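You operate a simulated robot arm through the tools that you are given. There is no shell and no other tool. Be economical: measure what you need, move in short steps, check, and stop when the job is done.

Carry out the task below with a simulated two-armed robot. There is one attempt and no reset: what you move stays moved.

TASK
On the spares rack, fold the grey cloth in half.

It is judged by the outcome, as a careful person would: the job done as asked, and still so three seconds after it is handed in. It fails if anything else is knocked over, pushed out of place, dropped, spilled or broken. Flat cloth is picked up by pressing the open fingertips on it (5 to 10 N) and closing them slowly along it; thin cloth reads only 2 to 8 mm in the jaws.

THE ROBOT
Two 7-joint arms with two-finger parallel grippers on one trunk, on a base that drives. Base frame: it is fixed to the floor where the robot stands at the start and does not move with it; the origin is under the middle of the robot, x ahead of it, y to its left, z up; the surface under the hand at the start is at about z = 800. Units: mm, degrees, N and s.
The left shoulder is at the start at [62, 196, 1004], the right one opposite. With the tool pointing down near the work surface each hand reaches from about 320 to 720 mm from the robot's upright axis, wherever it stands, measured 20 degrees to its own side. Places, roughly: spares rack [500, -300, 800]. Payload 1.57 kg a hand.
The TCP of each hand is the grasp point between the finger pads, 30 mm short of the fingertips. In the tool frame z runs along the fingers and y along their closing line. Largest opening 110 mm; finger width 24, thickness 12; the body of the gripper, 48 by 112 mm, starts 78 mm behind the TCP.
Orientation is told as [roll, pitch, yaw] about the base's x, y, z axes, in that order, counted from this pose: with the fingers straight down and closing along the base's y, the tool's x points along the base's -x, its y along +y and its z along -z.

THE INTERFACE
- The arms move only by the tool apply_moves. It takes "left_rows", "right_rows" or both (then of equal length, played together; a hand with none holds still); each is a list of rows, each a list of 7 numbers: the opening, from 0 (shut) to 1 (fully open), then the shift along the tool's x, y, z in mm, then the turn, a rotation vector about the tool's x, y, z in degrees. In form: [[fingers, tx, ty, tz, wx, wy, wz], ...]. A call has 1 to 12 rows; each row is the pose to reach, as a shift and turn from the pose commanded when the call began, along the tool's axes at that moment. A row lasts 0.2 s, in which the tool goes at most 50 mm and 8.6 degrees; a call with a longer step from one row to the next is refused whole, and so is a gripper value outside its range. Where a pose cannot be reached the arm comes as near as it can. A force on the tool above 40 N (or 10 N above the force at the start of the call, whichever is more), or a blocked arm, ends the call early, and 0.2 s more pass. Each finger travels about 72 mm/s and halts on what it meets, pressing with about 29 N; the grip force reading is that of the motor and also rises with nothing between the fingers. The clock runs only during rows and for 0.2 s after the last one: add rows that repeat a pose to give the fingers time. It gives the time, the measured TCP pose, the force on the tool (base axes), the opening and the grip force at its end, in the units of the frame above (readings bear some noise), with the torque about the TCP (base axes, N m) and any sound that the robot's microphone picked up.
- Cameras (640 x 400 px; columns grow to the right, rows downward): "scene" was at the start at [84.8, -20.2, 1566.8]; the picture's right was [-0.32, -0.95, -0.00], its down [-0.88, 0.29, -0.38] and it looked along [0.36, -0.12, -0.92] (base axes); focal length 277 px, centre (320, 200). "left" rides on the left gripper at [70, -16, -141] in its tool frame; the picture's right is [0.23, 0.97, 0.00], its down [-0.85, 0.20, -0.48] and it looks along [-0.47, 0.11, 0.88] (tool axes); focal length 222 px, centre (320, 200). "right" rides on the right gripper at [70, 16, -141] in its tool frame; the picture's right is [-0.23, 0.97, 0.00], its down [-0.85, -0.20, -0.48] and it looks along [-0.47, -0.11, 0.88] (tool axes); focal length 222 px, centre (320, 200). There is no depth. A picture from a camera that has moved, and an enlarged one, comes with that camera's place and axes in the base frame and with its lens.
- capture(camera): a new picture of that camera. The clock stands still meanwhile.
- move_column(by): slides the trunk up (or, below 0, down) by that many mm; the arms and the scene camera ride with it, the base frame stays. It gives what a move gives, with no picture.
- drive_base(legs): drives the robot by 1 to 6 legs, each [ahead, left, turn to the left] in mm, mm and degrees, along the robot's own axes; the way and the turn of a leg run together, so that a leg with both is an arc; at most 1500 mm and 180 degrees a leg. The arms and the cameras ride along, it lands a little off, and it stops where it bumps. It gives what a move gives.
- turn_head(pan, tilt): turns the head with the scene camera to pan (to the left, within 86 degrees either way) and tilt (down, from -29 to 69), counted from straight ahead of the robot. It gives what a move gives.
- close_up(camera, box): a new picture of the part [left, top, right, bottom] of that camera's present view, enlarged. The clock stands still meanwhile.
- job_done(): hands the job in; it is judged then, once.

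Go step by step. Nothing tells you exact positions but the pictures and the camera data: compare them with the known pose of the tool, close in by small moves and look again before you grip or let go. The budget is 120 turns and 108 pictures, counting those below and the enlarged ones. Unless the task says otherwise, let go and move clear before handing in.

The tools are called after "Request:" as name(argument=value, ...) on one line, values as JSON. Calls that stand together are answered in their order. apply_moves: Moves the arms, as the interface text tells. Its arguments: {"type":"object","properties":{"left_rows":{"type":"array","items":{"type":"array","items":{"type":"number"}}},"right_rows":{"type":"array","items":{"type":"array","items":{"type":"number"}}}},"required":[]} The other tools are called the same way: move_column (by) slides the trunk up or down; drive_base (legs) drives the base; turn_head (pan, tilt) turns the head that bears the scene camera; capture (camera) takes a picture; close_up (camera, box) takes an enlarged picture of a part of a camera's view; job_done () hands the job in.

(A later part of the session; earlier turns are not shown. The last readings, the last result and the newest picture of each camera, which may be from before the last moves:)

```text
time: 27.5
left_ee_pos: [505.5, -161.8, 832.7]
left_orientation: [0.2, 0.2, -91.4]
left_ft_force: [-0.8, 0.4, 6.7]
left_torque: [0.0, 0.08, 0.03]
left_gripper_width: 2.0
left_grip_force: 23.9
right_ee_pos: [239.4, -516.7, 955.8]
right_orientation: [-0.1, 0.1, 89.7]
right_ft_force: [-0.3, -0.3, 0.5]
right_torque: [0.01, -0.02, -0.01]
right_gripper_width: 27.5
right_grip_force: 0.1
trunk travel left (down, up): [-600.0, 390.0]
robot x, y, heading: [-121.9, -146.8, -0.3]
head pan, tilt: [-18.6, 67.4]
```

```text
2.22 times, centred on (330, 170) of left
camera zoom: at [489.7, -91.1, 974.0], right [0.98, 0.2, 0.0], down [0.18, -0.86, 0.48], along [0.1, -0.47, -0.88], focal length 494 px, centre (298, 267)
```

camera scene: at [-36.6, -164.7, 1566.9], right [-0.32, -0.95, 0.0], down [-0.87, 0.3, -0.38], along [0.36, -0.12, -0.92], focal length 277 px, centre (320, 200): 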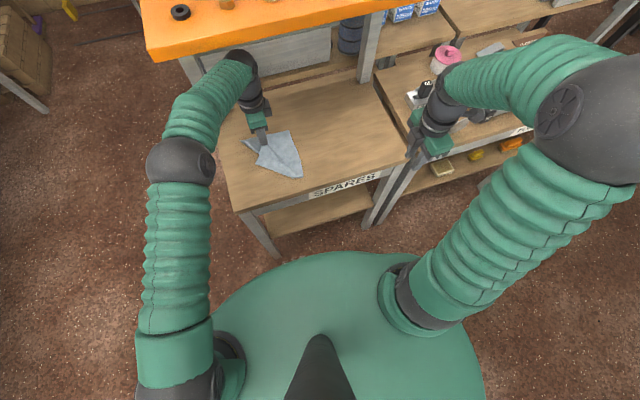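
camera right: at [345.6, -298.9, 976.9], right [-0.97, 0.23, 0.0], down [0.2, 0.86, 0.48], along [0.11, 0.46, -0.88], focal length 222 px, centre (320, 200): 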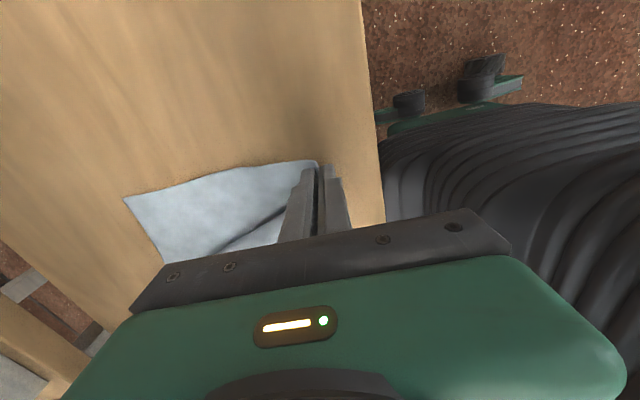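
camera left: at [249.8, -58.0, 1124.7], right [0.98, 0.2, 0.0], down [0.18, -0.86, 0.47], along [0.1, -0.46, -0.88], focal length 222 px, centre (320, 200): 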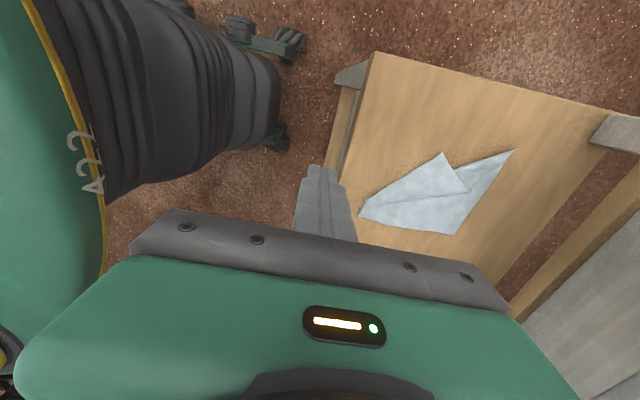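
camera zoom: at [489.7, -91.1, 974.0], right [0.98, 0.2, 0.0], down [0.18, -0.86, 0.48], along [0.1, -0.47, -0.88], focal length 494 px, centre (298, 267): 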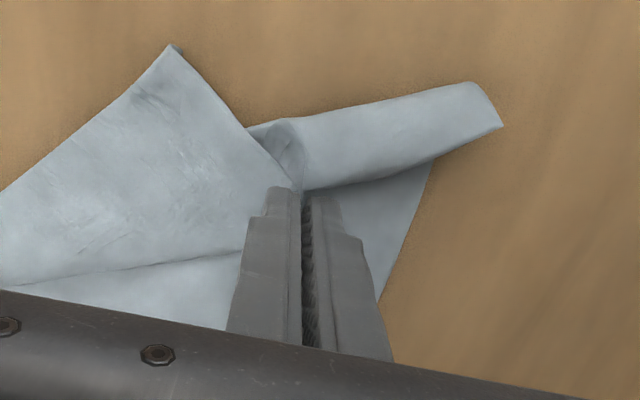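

Width 2.0 mm: one layer, like before. I lift 35 mm and check what is held.

Request:
apply_moves(left_rows=[[0, 0, 0, -5, 0, 0, 0], [0, 0, -5, -15, 0, 0, 0], [0, 0, -10, -25, 0, 0, 0], [0, 0, -20, -35, 0, 0, 0]])

Request:
close_up(camera="left", box=[200, 80, 460, 260])

Request:
close_up(camera="scene", box=[210, 60, 370, 200])

```text
time: 28.5
left_ee_pos: [485.3, -160.5, 867.3]
left_orientation: [0.2, 0.2, -91.5]
left_ft_force: [-0.2, 0.1, -0.1]
left_torque: [0.0, 0.0, 0.02]
left_gripper_width: 2.0
left_grip_force: 23.9
right_ee_pos: [239.8, -516.6, 954.5]
right_orientation: [0.1, 0.1, 89.8]
right_ft_force: [-0.3, 0.1, 0.8]
right_torque: [0.0, 0.0, -0.01]
right_gripper_width: 27.5
right_grip_force: 0.1
trunk travel left (down, up): [-600.0, 390.0]
robot x, y, heading: [-121.6, -144.5, -0.3]
head pan, tilt: [-18.6, 67.4]
```

```text
2.22 times, centred on (330, 170) of left
camera zoom: at [469.3, -90.5, 1008.9], right [0.98, 0.2, 0.0], down [0.18, -0.86, 0.48], along [0.1, -0.47, -0.88], focal length 494 px, centre (298, 267)
```

zoom: 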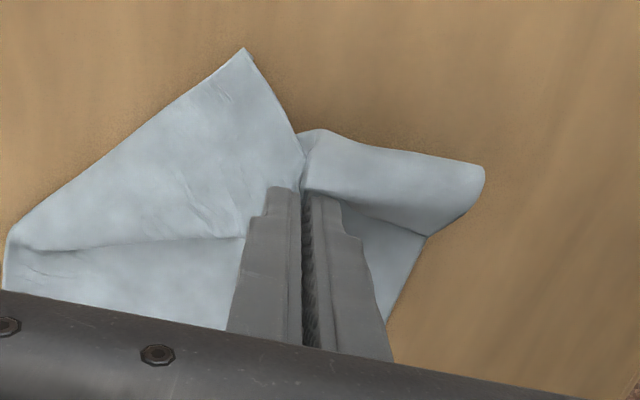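

```text
2.86 times, centred on (290, 130) of scene
camera zoom: at [-36.7, -167.0, 1566.8], right [-0.32, -0.95, 0.0], down [-0.87, 0.3, -0.38], along [0.36, -0.12, -0.92], focal length 791 px, centre (406, 400)
```

zoom: 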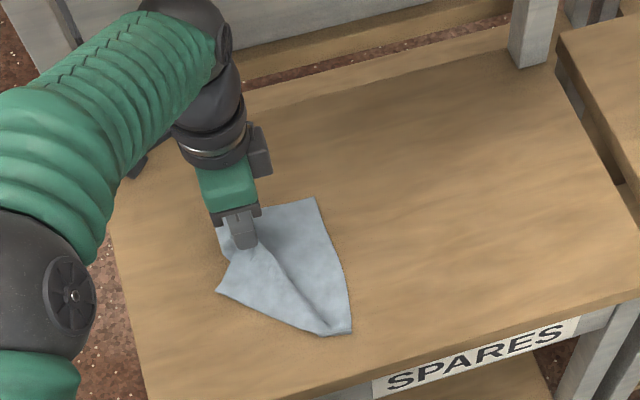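

Something of the flap is held. I carry it over and back to the near-left, where corner D belongs, and look.

Request:
apply_moves(left_rows=[[0, 10, -20, -12, 0, 0, 0], [0, 22, -40, -20, 0, 0, 0], [0, 35, -60, -22, 0, 0, 0], [0, 50, -80, -18, 0, 0, 0], [0, 62, -98, -8, 0, 0, 0], [0, 72, -112, 8, 0, 0, 0], [0, 72, -112, 8, 0, 0, 0]])

Request:
close_up(camera="scene", box=[210, 60, 370, 200])

Request:
capture(camera="left")

```text
time: 30.1
left_ee_pos: [375.8, -86.7, 857.8]
left_orientation: [0.0, 0.3, -91.4]
left_ft_force: [-0.9, 0.2, -0.5]
left_torque: [-0.02, 0.02, 0.01]
left_gripper_width: 2.1
left_grip_force: 23.6
right_ee_pos: [238.9, -517.9, 954.4]
right_orientation: [0.0, 0.1, 89.7]
right_ft_force: [0.9, -0.5, -0.1]
right_torque: [0.0, 0.01, 0.01]
right_gripper_width: 27.5
right_grip_force: 0.0
trunk travel left (down, up): [-600.0, 390.0]
robot x, y, heading: [-122.0, -145.2, -0.1]
head pan, tilt: [-18.6, 67.4]
```

```text
2.86 times, centred on (290, 130) of scene
camera zoom: at [-36.5, -166.6, 1566.8], right [-0.32, -0.95, 0.0], down [-0.87, 0.3, -0.38], along [0.36, -0.12, -0.92], focal length 791 px, centre (406, 400)
```

zoom: 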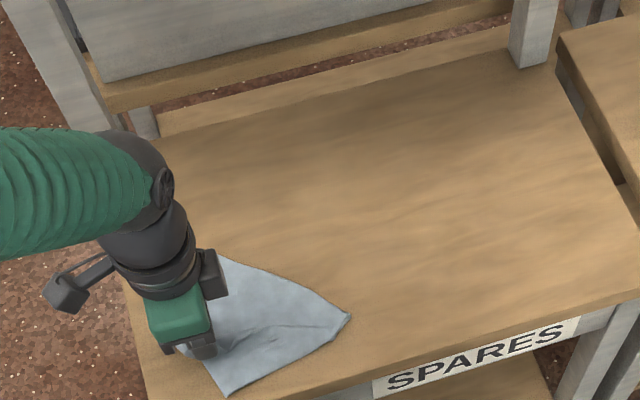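

```text
70 pictures are left
camera left: at [359.7, -17.1, 999.5], right [0.98, 0.2, 0.0], down [0.18, -0.86, 0.48], along [0.1, -0.47, -0.88], focal length 222 px, centre (320, 200)
```

left: 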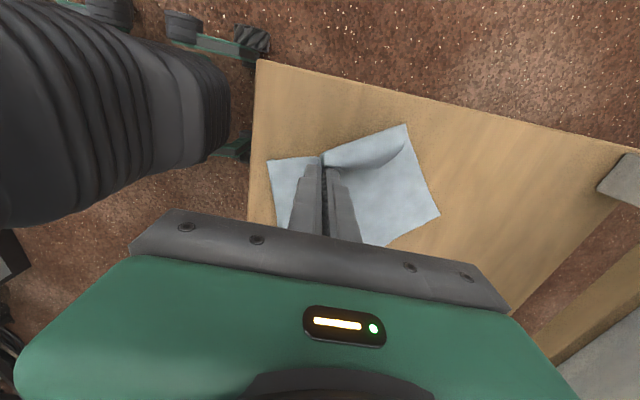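

The cloth is unfolded again, only dragged nearer and turned somewhat. I lower the held edge, release and back off to see.

Request:
apply_moves(left_rows=[[0, 0, 0, 12, 0, 0, 0], [0, 0, 0, 23, 0, 0, 0], [0.06, 0, 0, 23, 0, 0, 0], [0.12, 0, 0, 22, 0, 0, 0], [0.2, 0, 0, 15, 0, 0, 0], [0.2, 10, 0, -25, 0, 0, 0], [0.2, 30, -40, -70, 0, 0, 0], [0.2, 50, -80, -100, 0, 0, 0], [0.2, 50, -110, -125, 0, 0, 0], [0.2, 50, -110, -125, 0, 0, 0]])

Request:
close_up(camera="scene", box=[210, 60, 370, 200])

Request:
capture(camera="left")

```text
refused: row 7 steps farther than a row can; nothing moved
```

```text
2.86 times, centred on (290, 130) of scene
camera zoom: at [-36.5, -166.6, 1566.8], right [-0.32, -0.95, 0.0], down [-0.87, 0.3, -0.38], along [0.36, -0.12, -0.92], focal length 791 px, centre (406, 400)
```

zoom: 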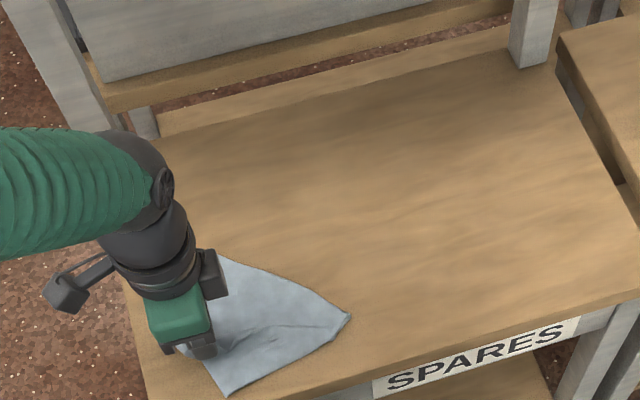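

```text
68 pictures are left
camera left: at [359.7, -17.1, 999.5], right [0.98, 0.2, 0.0], down [0.18, -0.86, 0.48], along [0.1, -0.47, -0.88], focal length 222 px, centre (320, 200)
```

left: 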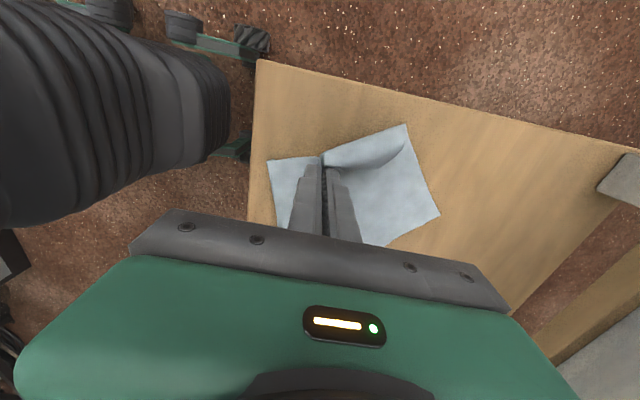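

The step was too long; I repeat it with shorter steps.

Request:
apply_moves(left_rows=[[0, 0, 0, 12, 0, 0, 0], [0, 0, 0, 23, 0, 0, 0], [0.06, 0, 0, 23, 0, 0, 0], [0.12, 0, 0, 22, 0, 0, 0], [0.2, 0, 0, 15, 0, 0, 0], [0.2, 5, 0, -25, 0, 0, 0], [0.2, 10, -20, -65, 0, 0, 0], [0.2, 20, -50, -95, 0, 0, 0], [0.2, 30, -80, -120, 0, 0, 0], [0.2, 40, -110, -125, 0, 0, 0], [0.2, 40, -110, -125, 0, 0, 0]])

Request:
close_up(camera="scene", box=[210, 60, 370, 200])

Request:
close_up(camera="left", box=[300, 80, 560, 260])

```text
time: 32.5
left_ee_pos: [264.9, -43.9, 983.9]
left_orientation: [0.0, 0.2, -91.4]
left_ft_force: [0.3, -0.4, 0.2]
left_torque: [-0.04, 0.0, -0.01]
left_gripper_width: 22.0
left_grip_force: 0.1
right_ee_pos: [241.3, -516.1, 954.4]
right_orientation: [0.1, 0.2, 89.7]
right_ft_force: [0.0, 0.2, -0.1]
right_torque: [-0.02, 0.03, -0.02]
right_gripper_width: 27.2
right_grip_force: 0.0
trunk travel left (down, up): [-600.0, 390.0]
robot x, y, heading: [-121.9, -147.7, -0.2]
head pan, tilt: [-18.6, 67.4]
```

```text
2.86 times, centred on (290, 130) of scene
camera zoom: at [-36.2, -166.3, 1566.8], right [-0.32, -0.95, 0.0], down [-0.87, 0.3, -0.38], along [0.36, -0.12, -0.92], focal length 791 px, centre (406, 400)
```

zoom: 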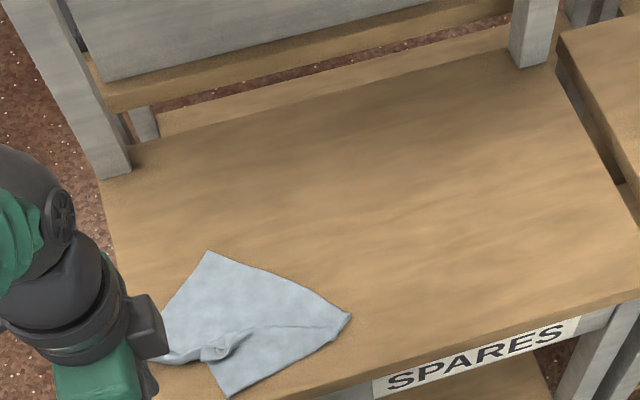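

```text
2.22 times, centred on (430, 170) of left
camera zoom: at [249.0, 26.5, 1125.0], right [0.98, 0.2, 0.0], down [0.18, -0.86, 0.48], along [0.1, -0.47, -0.88], focal length 494 px, centre (76, 267)
```

zoom: 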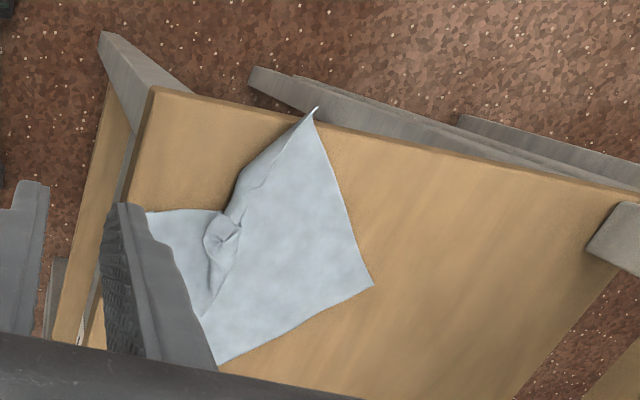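

The cloth lies open but turned about 45° with a wrinkle on one side: corners about A (412, −5), B (511, −117), C (376, −240), D (328, −91). I plan to take edge D–A by its corners (left hand A, right hand D), stretch it, and fold it over onto C–B; so I turn the hands to close across that edge.

Request:
apply_moves(left_rows=[[0.2, 9, 5, 0, 0, 0, -8.5], [0.2, 18, 10, 0, 0, 0, -17], [0.2, 27, 15, 0, 0, 0, -25.5], [0.2, 36, 20, 0, 0, 0, -34], [0.2, 45, 25, 0, 0, 0, -42.5], [0.2, 54, 30, 0, 0, 0, -51], [0.2, 63, 35, 0, 0, 0, -59.5], [0.2, 72, 40, 0, 0, 0, -68], [0.2, 81, 45, 0, 0, 0, -76.5], [0.2, 90, 50, 0, 0, 0, -85], [0.2, 100, 55, 0, 0, 0, -93.5], [0.2, 100, 60, 0, 0, 0, -102]], right_rows=[[0.25, 0, 0, 0, 0, 0, 8.3], [0.25, 0, 0, 0, 0, 0, 16.6], [0.25, 0, 0, 0, 0, 0, 24.9], [0.25, 0, 0, 0, 0, 0, 33.2], [0.25, 0, 0, 0, 0, 0, 41.5], [0.25, 0, 0, 0, 0, 0, 49.8], [0.25, 0, 0, 0, 0, 0, 49.8], [0.25, 0, 0, 0, 0, 0, 49.8], [0.25, 0, 0, 0, 0, 0, 49.8], [0.25, 0, 0, 0, 0, 0, 49.8], [0.25, 0, 0, 0, 0, 0, 49.8], [0.25, 0, 0, 0, 0, 0, 49.8]])

Request:
capture(camera="scene")

Request:
close_up(camera="scene", box=[210, 80, 350, 200])

```text
time: 35.1
left_ee_pos: [329.5, 57.0, 983.8]
left_orientation: [0.2, -0.1, 10.9]
left_ft_force: [0.8, 0.9, 0.2]
left_torque: [-0.03, 0.01, -0.03]
left_gripper_width: 21.7
left_grip_force: 0.1
right_ee_pos: [239.7, -515.7, 954.4]
right_orientation: [-0.2, 0.1, 39.9]
right_ft_force: [0.1, 0.8, 0.1]
right_torque: [-0.01, 0.01, 0.01]
right_gripper_width: 27.6
right_grip_force: 0.0
trunk travel left (down, up): [-600.0, 390.0]
robot x, y, heading: [-122.0, -142.6, 0.0]
head pan, tilt: [-18.6, 67.4]
```

```text
65 pictures are left
camera scene: at [-36.5, -165.9, 1566.8], right [-0.32, -0.95, 0.0], down [-0.87, 0.3, -0.38], along [0.36, -0.12, -0.92], focal length 277 px, centre (320, 200)
```

scene: 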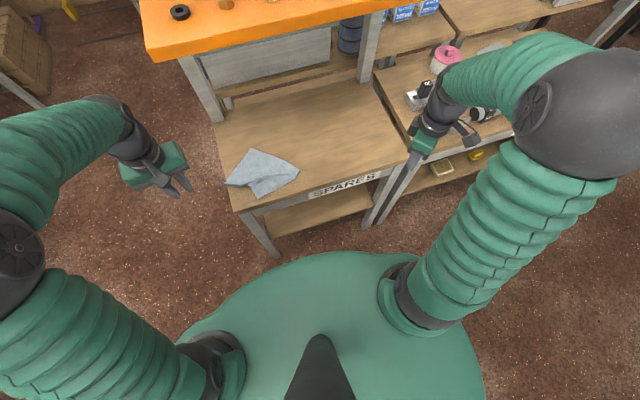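

```text
3.33 times, centred on (280, 140) of scene
camera zoom: at [-36.5, -165.9, 1566.8], right [-0.32, -0.95, 0.0], down [-0.87, 0.3, -0.38], along [0.36, -0.12, -0.92], focal length 923 px, centre (453, 400)
```

zoom: 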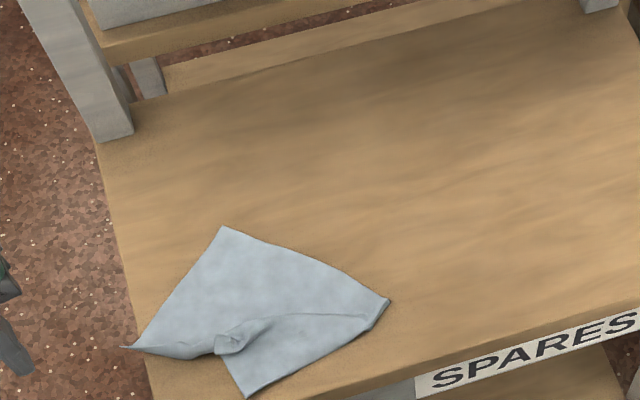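

The cloth is clear to see: A (411, 5) sticks out over the table's left edge, D (326, −88). The hands would be too close together to grip both at once, so the left hand takes edge A first (about 30 mm from A) and pulls it out straight, then the right hand takes D.

Request:
apply_moves(left_rows=[[0.3, -6, -10, 10, 0, 0, -7.4], [0.3, -12, -20, 22, 0, 0, -14.8], [0.3, -20, -32, 36, 0, 0, -22.2], [0.3, -28, -45, 52, 0, 0, -29.6], [0.3, -37, -60, 68, 0, 0, -37], [0.3, -46, -74, 84, 0, 0, -44.4], [0.3, -54, -86, 100, 0, 0, -51.8], [0.3, -59.6, -95, 114, 0, 0, -59], [0.3, -59.6, -95, 114, 0, 0, -59]])

Request:
close_up(camera="left", box=[160, 60, 480, 260])

Request:
close_up(camera="scene", box=[210, 80, 350, 200])

```text
time: 37.1
left_ee_pos: [405.7, -27.4, 870.4]
left_orientation: [0.0, -0.3, 69.8]
left_ft_force: [0.1, -0.7, 0.0]
left_torque: [-0.02, -0.01, 0.01]
left_gripper_width: 32.9
left_grip_force: 0.0
right_ee_pos: [239.8, -516.3, 955.8]
right_orientation: [-0.1, 0.1, 39.9]
right_ft_force: [0.2, -1.0, 0.4]
right_torque: [0.03, 0.0, -0.01]
right_gripper_width: 27.6
right_grip_force: 0.1
trunk travel left (down, up): [-600.0, 390.0]
robot x, y, heading: [-124.8, -149.6, -0.2]
head pan, tilt: [-18.6, 67.4]
```

```text
2.00 times, centred on (320, 160) of left
camera zoom: at [395.3, -98.7, 1010.5], right [-0.99, 0.12, 0.0], down [0.11, 0.87, 0.48], along [0.06, 0.48, -0.88], focal length 444 px, centre (320, 280)
```

zoom: 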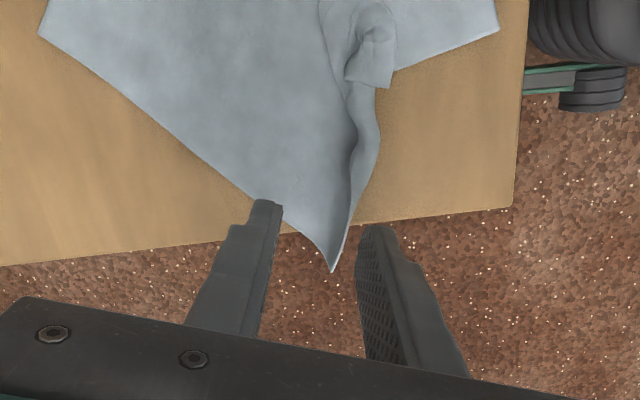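

```text
3.33 times, centred on (280, 140) of scene
camera zoom: at [-36.7, -166.4, 1566.8], right [-0.32, -0.95, 0.0], down [-0.87, 0.3, -0.38], along [0.36, -0.12, -0.92], focal length 923 px, centre (453, 400)
```

zoom: 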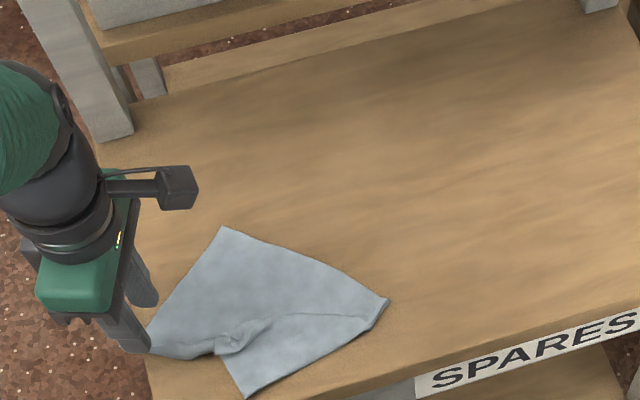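

Corner A overhangs the table edge by about 25 mm, right between the fingers' line. I move out beyond the edge, straddle the overhang and pinch it directly.

Request:
apply_moves(left_rows=[[0.3, -14, 7, 0, 0, 0, 0], [0.3, -27.2, 14, 0, 0, 0, 0], [0.3, -27.2, 14, 20, 0, 0, 0], [0.3, -27.2, 14, 38, 0, 0, 0], [0.3, -27.2, 14, 52, 0, 0, 0], [0.3, -27.2, 14, 52, 0, 0, 0]])

Request:
close_up(camera="left", box=[160, 60, 480, 260])

```text
time: 38.2
left_ee_pos: [405.1, 1.7, 830.0]
left_orientation: [-0.9, -0.5, 69.7]
left_ft_force: [-8.6, -4.1, 22.5]
left_torque: [-0.44, 0.07, 0.07]
left_gripper_width: 28.3
left_grip_force: 0.1
right_ee_pos: [237.9, -517.5, 955.6]
right_orientation: [-0.2, -0.1, 39.8]
right_ft_force: [-0.2, 1.0, 0.0]
right_torque: [-0.03, 0.02, 0.0]
right_gripper_width: 27.4
right_grip_force: 0.1
trunk travel left (down, up): [-600.0, 390.0]
robot x, y, heading: [-122.7, -142.2, -0.4]
head pan, tilt: [-18.6, 67.4]
stopped in row 5 (left hand): the force on the tool passed its limit at 50 N (the readings are from after the stop); the commanded pose is now the measured one
```

```text
2.00 times, centred on (320, 160) of left
camera zoom: at [392.1, -69.1, 970.7], right [-0.99, 0.13, -0.02], down [0.1, 0.87, 0.48], along [0.07, 0.48, -0.88], focal length 444 px, centre (320, 280)
```

zoom: 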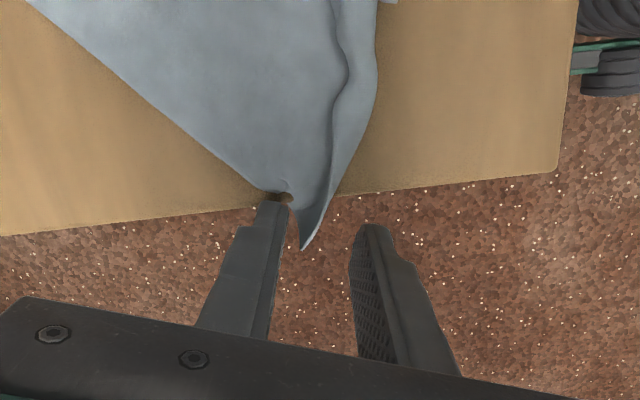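

The far finger touched the table edge. I lift a little, shift 6–7 mm outwards, and go down again gently.

Request:
apply_moves(left_rows=[[0.3, 0, 0, -6, 0, 0, 0], [0.3, -7.7, -3.5, -6, 0, 0, 0], [0.3, -7.7, -3.5, -6, 0, 0, 0], [0.3, -7.7, -3.5, 2, 0, 0, 0], [0.3, -7.7, -3.5, 10, 0, 0, 0], [0.3, -7.7, -3.5, 10, 0, 0, 0]])

Request:
close_up(camera="left", box=[160, 60, 480, 260])

```text
time: 39.6
left_ee_pos: [411.1, 9.1, 816.7]
left_orientation: [-0.7, -0.3, 69.7]
left_ft_force: [0.1, 0.5, 0.2]
left_torque: [-0.02, -0.03, 0.0]
left_gripper_width: 33.0
left_grip_force: 0.1
right_ee_pos: [239.9, -516.5, 956.3]
right_orientation: [-0.1, 0.1, 39.9]
right_ft_force: [0.0, 0.2, 0.5]
right_torque: [0.01, -0.02, 0.01]
right_gripper_width: 27.4
right_grip_force: 0.2
trunk travel left (down, up): [-600.0, 390.0]
robot x, y, heading: [-120.0, -148.2, -0.3]
head pan, tilt: [-18.6, 67.4]
```

```text
2.00 times, centred on (320, 160) of left
camera zoom: at [399.6, -61.6, 958.1], right [-0.99, 0.13, -0.01], down [0.1, 0.87, 0.48], along [0.07, 0.48, -0.88], focal length 444 px, centre (320, 280)
```

zoom: 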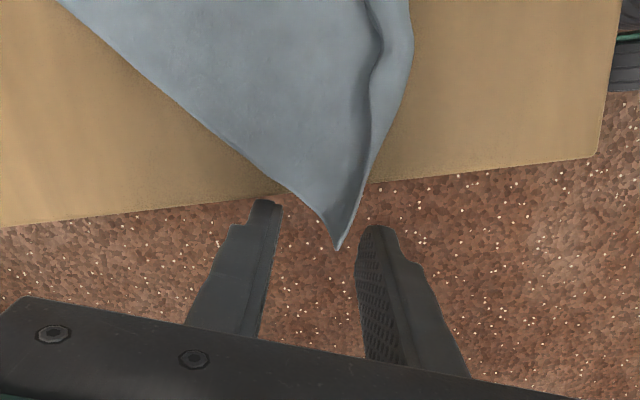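

Corner A's tip hangs between the fingers. I close slowly.

Request:
apply_moves(left_rows=[[0.25, 0, 0, 0, 0, 0, 0], [0.2, 0, 0, 0, 0, 0, 0], [0.15, 0, 0, 0, 0, 0, 0], [0.1, 0, 0, 0, 0, 0, 0], [0.05, 0, 0, 0, 0, 0, 0], [0, 0, 0, 0, 0, 0, 0], [0, 0, 0, 0, 0, 0, 0], [0, 0, 0, 0, 0, 0, 0]])

Request:
close_up(camera="left", box=[160, 60, 480, 260])

```text
time: 41.5
left_ee_pos: [411.4, 9.4, 817.1]
left_orientation: [-0.8, -0.3, 69.7]
left_ft_force: [0.2, 0.0, 0.1]
left_torque: [0.02, 0.0, 0.0]
left_gripper_width: 1.4
left_grip_force: 23.6
right_ee_pos: [238.7, -515.6, 955.7]
right_orientation: [-0.1, 0.1, 39.9]
right_ft_force: [0.6, -0.4, -0.7]
right_torque: [0.0, 0.0, -0.02]
right_gripper_width: 27.6
right_grip_force: 0.1
trunk travel left (down, up): [-600.0, 390.0]
robot x, y, heading: [-120.3, -148.9, -0.4]
head pan, tilt: [-18.6, 67.4]
```

```text
2.00 times, centred on (320, 160) of left
camera zoom: at [399.7, -61.6, 958.1], right [-0.99, 0.13, -0.01], down [0.1, 0.87, 0.48], along [0.07, 0.48, -0.88], focal length 444 px, centre (320, 280)
```

zoom: 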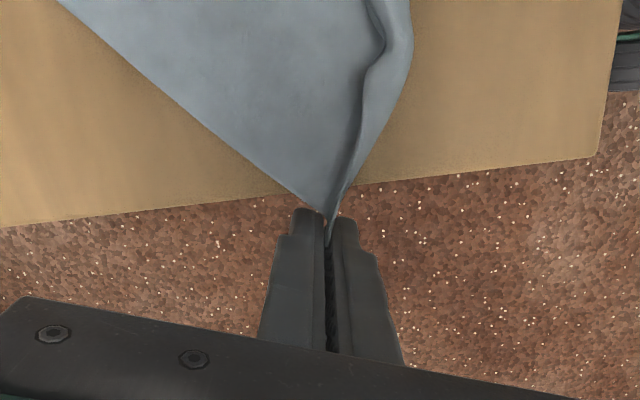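

Corner A is held. I lift it and draw it outward along the D–A line to pull the wrinkle straight.

Request:
apply_moves(left_rows=[[0, 0, 0, -10, 0, 0, 0], [0, -6, -3, -16, 0, 0, 0], [0, -13, -7, -20, 0, 0, 0], [0, -20, -11, -20, 0, 0, 0], [0, -28, -16, -20, 0, 0, 0], [0, -36, -20, -20, 0, 0, 0], [0, -40.2, -22.5, -20, 0, 0, 0], [0, -40.2, -22.5, -20, 0, 0, 0]])

Request:
close_up(camera="scene", box=[190, 80, 350, 210])

Request:
capture(camera="left")

```text
time: 43.2
left_ee_pos: [447.2, 39.0, 837.0]
left_orientation: [-0.8, -0.5, 69.7]
left_ft_force: [0.5, 0.7, -0.2]
left_torque: [0.04, -0.02, 0.01]
left_gripper_width: 1.6
left_grip_force: 23.4
right_ee_pos: [238.7, -516.5, 955.2]
right_orientation: [-0.1, 0.1, 39.9]
right_ft_force: [-0.1, -0.9, -0.5]
right_torque: [-0.01, 0.03, 0.0]
right_gripper_width: 27.5
right_grip_force: 0.1
trunk travel left (down, up): [-600.0, 390.0]
robot x, y, heading: [-119.3, -148.4, -0.2]
head pan, tilt: [-18.6, 67.4]
```

```text
3.08 times, centred on (270, 145) of scene
camera zoom: at [-35.7, -166.0, 1566.8], right [-0.32, -0.95, 0.0], down [-0.87, 0.3, -0.38], along [0.36, -0.12, -0.92], focal length 852 px, centre (474, 369)
```

zoom: 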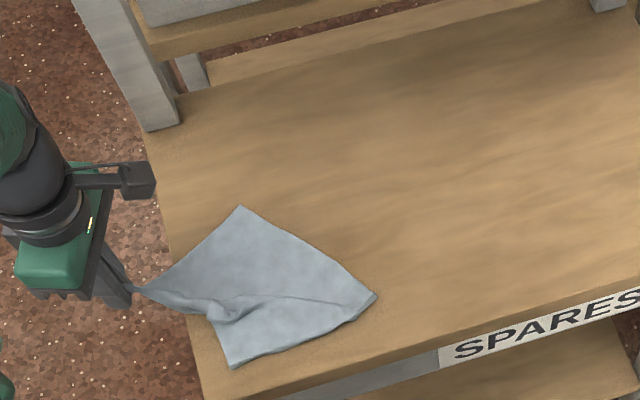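

```text
57 pictures are left
camera left: at [435.6, -31.5, 978.6], right [-0.99, 0.13, -0.01], down [0.1, 0.87, 0.48], along [0.07, 0.48, -0.88], focal length 222 px, centre (320, 200)
```

left: 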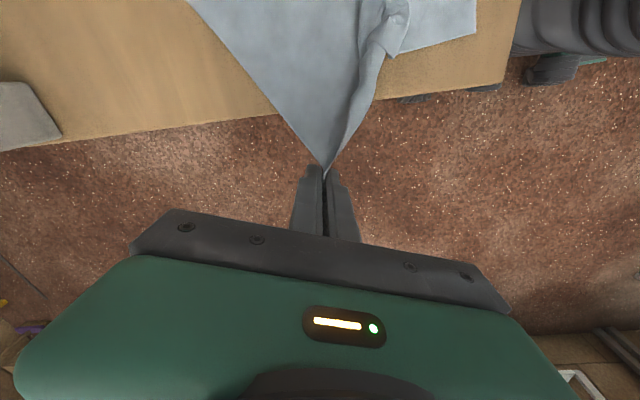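

The cloth slid along with A, so I need D held too. D is now about (341, −43); I bring the right hand above it, turned to close across the D–A edge.

Request:
apply_moves(right_rows=[[0.22, -36, 26, 0, 0, 0, 3], [0.22, -72, 52, 0, 0, 0, 6], [0.22, -108, 78, 0, 0, 0, 9], [0.22, -144, 104, 0, 0, 0, 12], [0.22, -180, 130, 0, 0, 0, 15], [0.22, -216, 156, 0, 0, 0, 18], [0.22, -252, 182, 10, 0, 0, 21], [0.22, -288, 208, 25, 0, 0, 24], [0.22, -324, 234, 42, 0, 0, 27], [0.22, -360, 260, 60, 0, 0, 27], [0.22, -394, 284, 78, 0, 0, 27], [0.22, -394, 284, 83, 0, 0, 27]])

Request:
capture(camera="scene")

Request:
close_up(camera="right", box=[160, 60, 480, 260])

```text
time: 45.9
left_ee_pos: [448.1, 41.2, 839.3]
left_orientation: [-0.9, -0.3, 69.7]
left_ft_force: [0.4, -0.2, 0.5]
left_torque: [0.01, -0.02, -0.01]
left_gripper_width: 1.7
left_grip_force: 23.0
right_ee_pos: [364.3, -47.7, 877.4]
right_orientation: [-0.1, -0.4, 12.2]
right_ft_force: [0.4, -0.4, -1.5]
right_torque: [0.0, -0.01, 0.0]
right_gripper_width: 24.0
right_grip_force: 0.1
trunk travel left (down, up): [-600.0, 390.0]
robot x, y, heading: [-122.6, -146.2, -0.2]
head pan, tilt: [-18.6, 67.4]
```

```text
56 pictures are left
camera scene: at [-35.4, -163.6, 1568.9], right [-0.32, -0.95, 0.0], down [-0.87, 0.3, -0.38], along [0.36, -0.12, -0.92], focal length 277 px, centre (320, 200)
```

scene: 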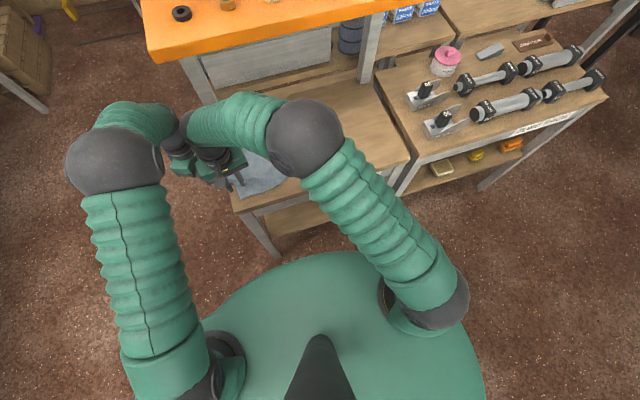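

```text
2.00 times, centred on (320, 160) of right
camera zoom: at [291.8, -45.9, 1017.3], right [0.02, 1.0, 0.0], down [0.87, -0.01, 0.49], along [0.49, -0.01, -0.87], focal length 444 px, centre (320, 280)
```

zoom: 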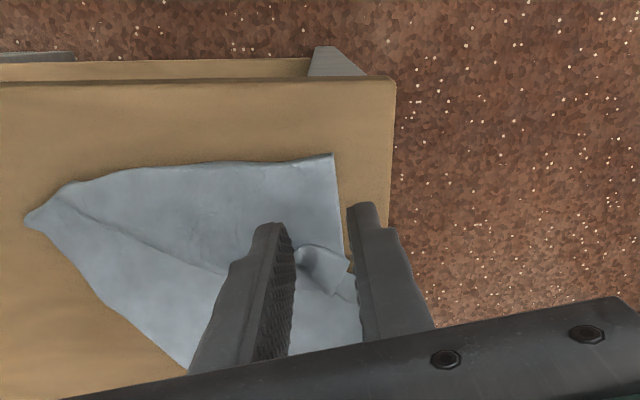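

The D–A edge at x ≈ 358 lies at y ≈ −39, between where the fingers will land after a small correction. I lower the right hand there.

Request:
apply_moves(right_rows=[[0.22, 5.2, 4.2, 5, 0, 0, 0], [0.22, 5.2, 4.2, 20, 0, 0, 0], [0.22, 5.2, 4.2, 34, 0, 0, 0], [0.22, 5.2, 4.2, 41, 0, 0, 0], [0.22, 5.2, 4.2, 44, 0, 0, 0], [0.22, 5.2, 4.2, 44, 0, 0, 0]])

Request:
close_up(camera="right", box=[160, 60, 480, 260])

```text
time: 47.2
left_ee_pos: [447.2, 40.3, 838.2]
left_orientation: [-0.8, -0.3, 69.7]
left_ft_force: [-0.1, -0.5, 0.0]
left_torque: [-0.03, 0.0, 0.01]
left_gripper_width: 1.0
left_grip_force: 22.4
right_ee_pos: [365.1, -51.0, 833.9]
right_orientation: [0.1, -0.7, 11.3]
right_ft_force: [-0.3, 0.0, -0.6]
right_torque: [-0.01, -0.01, 0.02]
right_gripper_width: 24.4
right_grip_force: 0.0
trunk travel left (down, up): [-600.0, 390.0]
robot x, y, heading: [-123.8, -146.7, -0.1]
head pan, tilt: [-18.6, 67.4]
```

```text
2.00 times, centred on (320, 160) of right
camera zoom: at [291.6, -46.9, 974.1], right [0.03, 1.0, 0.0], down [0.87, -0.03, 0.49], along [0.49, -0.01, -0.87], focal length 444 px, centre (320, 280)
```

zoom: 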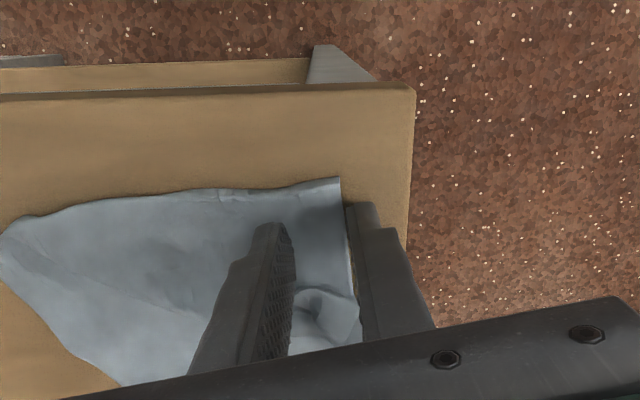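

The edge lies between the fingers, next to the outer one. I press lightly (a further 2 mm) and check.

Request:
apply_moves(right_rows=[[0.22, 0, 0, 1.5, 0, 0, 0], [0.22, 0, 0, 2.5, 0, 0, 0], [0.22, 0, 0, 2.5, 0, 0, 0]])

```text
time: 48.0
left_ee_pos: [446.9, 41.4, 837.7]
left_orientation: [-0.8, -0.4, 69.7]
left_ft_force: [0.0, 0.1, 0.2]
left_torque: [0.01, 0.03, 0.03]
left_gripper_width: 1.4
left_grip_force: 23.2
right_ee_pos: [364.6, -51.2, 830.2]
right_orientation: [0.0, -0.9, 11.0]
right_ft_force: [2.5, 5.9, 28.8]
right_torque: [0.0, 0.1, -0.02]
right_gripper_width: 24.3
right_grip_force: 0.4
trunk travel left (down, up): [-600.0, 390.0]
robot x, y, heading: [-121.7, -146.2, -0.2]
head pan, tilt: [-18.6, 67.4]
```

Too firm (29 N); I ease off by about 1.7 mm.

Request:
apply_moves(right_rows=[[0.22, 0, 0, -1.6, 0, 0, 0], [0.22, 0, 0, -1.6, 0, 0, 0], [0.22, 0, 0, -1.6, 0, 0, 0]])

```text
time: 48.6
left_ee_pos: [448.1, 41.2, 836.4]
left_orientation: [-0.8, -0.4, 69.7]
left_ft_force: [0.5, -0.2, 0.0]
left_torque: [0.03, 0.02, -0.01]
left_gripper_width: 1.5
left_grip_force: 23.5
right_ee_pos: [370.1, -58.1, 831.5]
right_orientation: [0.0, -0.9, 10.4]
right_ft_force: [-4.3, 3.7, 19.3]
right_torque: [-0.05, 0.33, -0.09]
right_gripper_width: 24.0
right_grip_force: 0.1
trunk travel left (down, up): [-600.0, 390.0]
robot x, y, heading: [-123.3, -144.6, -0.2]
head pan, tilt: [-18.6, 67.4]
stopped in row 2 (right hand): the force on the tool passed its limit at 41 N (the readings are from after the stop); the commanded pose is now the measured one
```

The right hand drifted to (370, −58), so the two arms are probably touching. I look.

Request:
close_up(camera="right", box=[160, 60, 480, 260])

Request:
close_up(camera="scene", box=[130, 80, 330, 210])

```text
2.00 times, centred on (320, 160) of right
camera zoom: at [295.9, -53.1, 971.2], right [0.05, 1.0, 0.01], down [0.87, -0.04, 0.49], along [0.49, -0.02, -0.87], focal length 444 px, centre (320, 280)
```

zoom: 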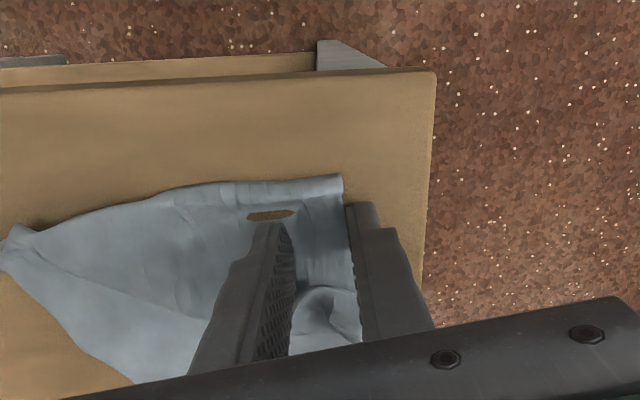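

```text
3.08 times, centred on (230, 145) of scene
camera zoom: at [-36.5, -163.2, 1565.0], right [-0.32, -0.95, 0.0], down [-0.87, 0.3, -0.38], along [0.36, -0.12, -0.92], focal length 852 px, centre (597, 369)
```

zoom: 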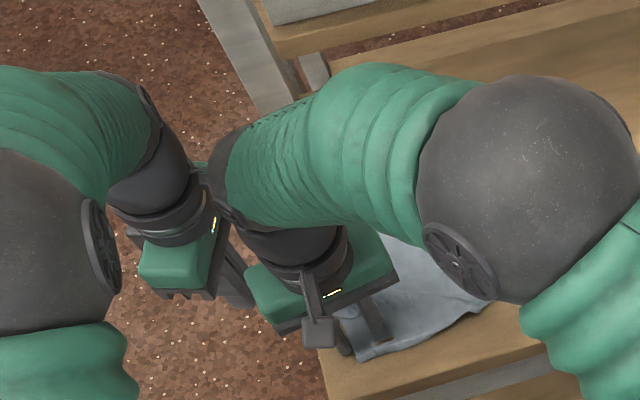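

The right wrist is brushing the left hand's camera side, but the edge is still between the fingers. I close now, easing up slightly, and then separate the hands.

Request:
apply_moves(right_rows=[[0.19, 0, 0, -0.5, 0, 0, 0], [0.16, 0, 0, -0.7, 0, 0, 0], [0.13, 0, 0, -0.7, 0, 0, 0], [0.1, 0, 0, -0.7, 0, 0, 0], [0.07, 0, 0, -0.7, 0, 0, 0], [0.04, 0, 0, -0.7, 0, 0, 0], [0.02, 0, 0, -0.7, 0, 0, 0], [0, 0, 0, -0.7, 0, 0, 0], [0, 0, 0, -0.7, 0, 0, 0]])

Request:
close_up(camera="right", box=[160, 60, 480, 260])

```text
time: 50.6
left_ee_pos: [447.7, 40.1, 837.1]
left_orientation: [-0.8, -0.3, 69.7]
left_ft_force: [0.1, -0.1, -0.1]
left_torque: [-0.01, 0.01, 0.03]
left_gripper_width: 1.4
left_grip_force: 22.9
right_ee_pos: [368.7, -58.9, 831.5]
right_orientation: [0.0, -0.6, 10.5]
right_ft_force: [-0.8, 1.1, 2.1]
right_torque: [-0.02, -0.02, -0.01]
right_gripper_width: 2.3
right_grip_force: 23.8
trunk travel left (down, up): [-600.0, 390.0]
robot x, y, heading: [-121.1, -143.3, -0.1]
head pan, tilt: [-18.6, 67.4]
```

```text
2.00 times, centred on (320, 160) of right
camera zoom: at [296.3, -54.5, 971.6], right [0.05, 1.0, 0.0], down [0.87, -0.04, 0.49], along [0.49, -0.02, -0.87], focal length 444 px, centre (320, 280)
```

zoom: 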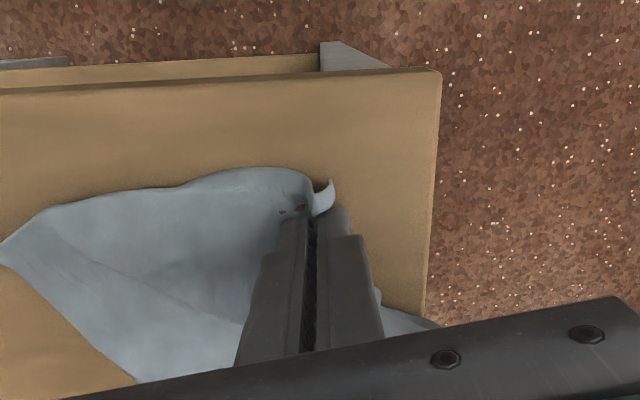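

Both ends are held now (A 1.4 mm, near D 2.3 mm). I lift both hands and hang the cloth between them as a curtain running along y at x ≈ 350, well in front of the shelf; it will then hang free of wrinkles.

Request:
apply_moves(left_rows=[[0, 0, 0, -20, 0, 0, 0], [0, 0, 0, -40, 0, 0, 0], [0, 13.7, 5.4, -48, 0, 0, -2], [0, 27.4, 10.8, -57, 0, 0, -4], [0, 41, 16, -65, 0, 0, -6], [0, 55, 21.5, -73, 0, 0, -8], [0, 68.5, 27, -82, 0, 0, -10], [0, 82, 32, -90, 0, 0, -12], [0, 96, 37.7, -98, 0, 0, -14], [0, 110, 43, -106, 0, 0, -16], [0, 123, 48.4, -115, 0, 0, -18], [0, 137, 53.8, -123, 0, 0, -20]], right_rows=[[0, 6, -20, -20, 0, 0, -7], [0, 12, -40, -40, 0, 0, -14], [0, 15.8, -52.5, -49, 0, 0, -20.5], [0, 19.6, -65, -58, 0, 0, -27], [0, 23.3, -77, -67, 0, 0, -33.5], [0, 27, -90, -76, 0, 0, -40], [0, 31, -102, -84.5, 0, 0, -46.5], [0, 34.7, -115, -93, 0, 0, -53], [0, 38.5, -127, -102, 0, 0, -59.5], [0, 42, -140, -111, 0, 0, -66], [0, 46, -152, -120, 0, 0, -72.5], [0, 49.8, -164.6, -129, 0, 0, -79]])

Request:
capture(camera="scene")

Request:
capture(camera="left")

Request:
capture(camera="right")

```text
time: 53.2
left_ee_pos: [346.7, -70.1, 959.4]
left_orientation: [-1.0, -0.2, 89.7]
left_ft_force: [0.4, 0.1, -0.1]
left_torque: [-0.03, -0.03, -0.02]
left_gripper_width: 1.6
left_grip_force: 23.1
right_ee_pos: [345.6, -224.9, 960.1]
right_orientation: [-0.7, -0.3, 90.3]
right_ft_force: [-0.2, 0.0, -0.1]
right_torque: [0.0, 0.02, -0.03]
right_gripper_width: 2.5
right_grip_force: 23.1
trunk travel left (down, up): [-600.0, 390.0]
robot x, y, heading: [-118.7, -144.8, -0.2]
head pan, tilt: [-18.6, 67.4]
```

```text
50 pictures are left
camera scene: at [-37.0, -166.2, 1566.9], right [-0.32, -0.95, 0.0], down [-0.87, 0.3, -0.38], along [0.36, -0.12, -0.92], focal length 277 px, centre (320, 200)
```

scene: 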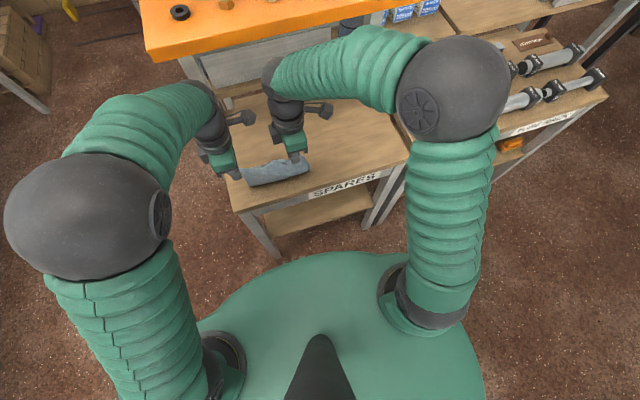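

```text
49 pictures are left
camera left: at [359.5, -140.1, 1100.7], right [-0.97, -0.22, -0.02], down [-0.2, 0.85, 0.48], along [-0.09, 0.47, -0.88], focal length 222 px, centre (320, 200)
```

left: 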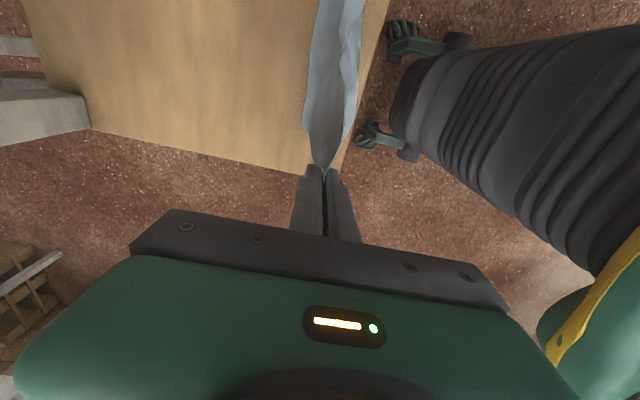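

```text
48 pictures are left
camera right: at [327.6, -293.9, 1101.2], right [-0.97, 0.22, -0.01], down [0.19, 0.85, 0.48], along [0.12, 0.47, -0.88], focal length 222 px, centre (320, 200)
```

right: 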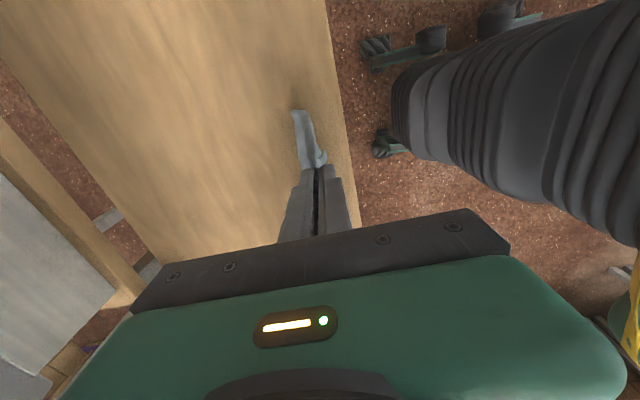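

The cloth now hangs between both hands. I enlarge the view to see how it hangs.

Request:
close_up(camera="scene", box=[190, 120, 350, 220])

Request:
close_up(camera="left", box=[240, 0, 440, 180])

```text
4.00 times, centred on (270, 170) of scene
camera zoom: at [-37.0, -166.2, 1566.9], right [-0.32, -0.95, 0.0], down [-0.87, 0.3, -0.38], along [0.36, -0.12, -0.92], focal length 1107 px, centre (520, 320)
```

zoom: 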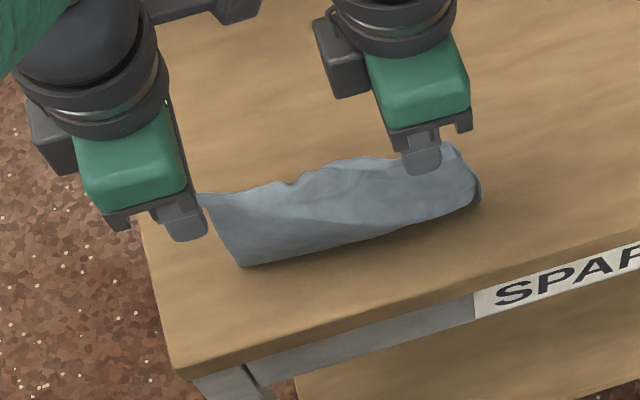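

```text
2.22 times, centred on (340, 90) of left
camera zoom: at [359.5, -140.1, 1100.7], right [-0.97, -0.22, -0.02], down [-0.2, 0.85, 0.48], along [-0.09, 0.47, -0.88], focal length 494 px, centre (276, 444)
```

zoom: 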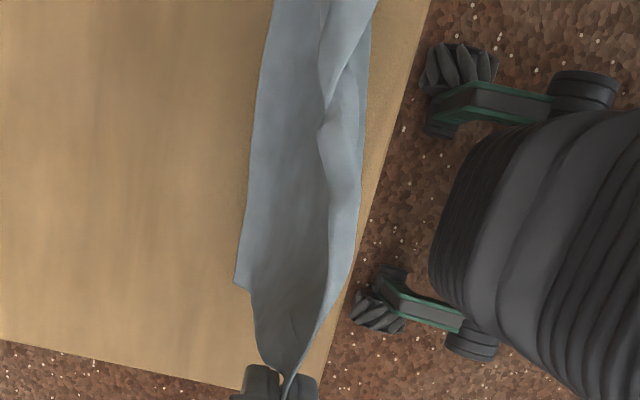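

The cloth hangs well: bottom edge near x ≈ 370, y −76 to −266, resting on the table. I stretch the top edge by 15 mm and lift both until the bottom swings free, then I will lay the lower half going forward and fold the upper half back over it.

Request:
apply_moves(left_rows=[[0, 0, 2, -10, 0, 0, 0], [0, 0, 5, -20, 0, 0, 0], [0, 0, 8, -30, 0, 0, 0], [0, 0, 10, -40, 0, 0, 0], [0, 0, 11, -48, 0, 0, 0], [0, 0, 11, -48, 0, 0, 0], [0, 0, 11, -48, 0, 0, 0]], right_rows=[[0, 4, 2, -10, 0, 0, 0], [0, 8, 5, -20, 0, 0, 0], [0, 12, 8, -30, 0, 0, 0], [0, 15, 10, -40, 0, 0, 0], [0, 15, 11, -48, 0, 0, 0], [0, 15, 11, -48, 0, 0, 0], [0, 15, 11, -48, 0, 0, 0]])

Request:
close_up(camera="scene", box=[170, 80, 350, 220])

Request:
close_up(camera="left", box=[220, 0, 440, 180])

```text
time: 54.8
left_ee_pos: [336.3, -71.1, 1006.4]
left_orientation: [-0.9, -0.1, 89.7]
left_ft_force: [0.4, 0.2, -0.1]
left_torque: [0.03, -0.01, -0.06]
left_gripper_width: 1.5
left_grip_force: 23.2
right_ee_pos: [335.7, -242.1, 1008.4]
right_orientation: [-0.7, -0.1, 90.2]
right_ft_force: [-0.8, 0.1, -0.6]
right_torque: [0.05, -0.02, -0.04]
right_gripper_width: 2.2
right_grip_force: 24.0
trunk travel left (down, up): [-600.0, 390.0]
robot x, y, heading: [-123.3, -144.4, -0.3]
head pan, tilt: [-18.6, 67.4]
```

```text
2.86 times, centred on (260, 150) of scene
camera zoom: at [-36.2, -165.1, 1566.8], right [-0.32, -0.95, 0.0], down [-0.87, 0.3, -0.38], along [0.36, -0.12, -0.92], focal length 791 px, centre (491, 343)
```

zoom: 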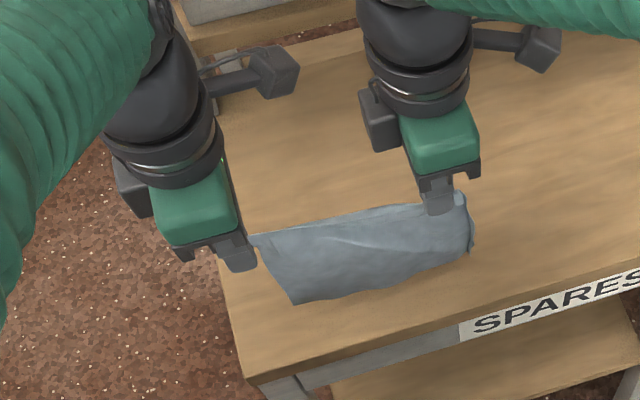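

```text
2.22 times, centred on (330, 90) of left
camera zoom: at [348.2, -140.1, 1148.8], right [-0.97, -0.22, -0.02], down [-0.2, 0.86, 0.48], along [-0.09, 0.47, -0.88], focal length 494 px, centre (298, 444)
```

zoom: 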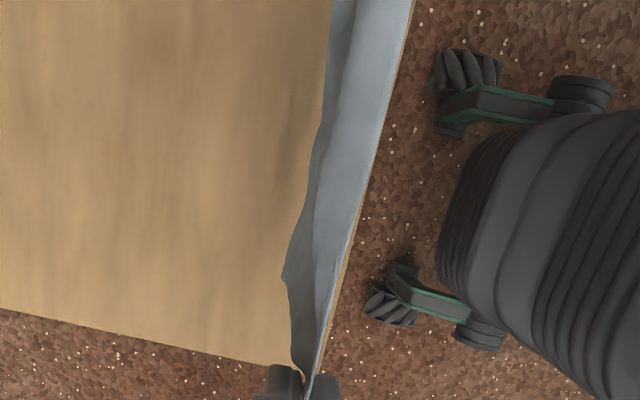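

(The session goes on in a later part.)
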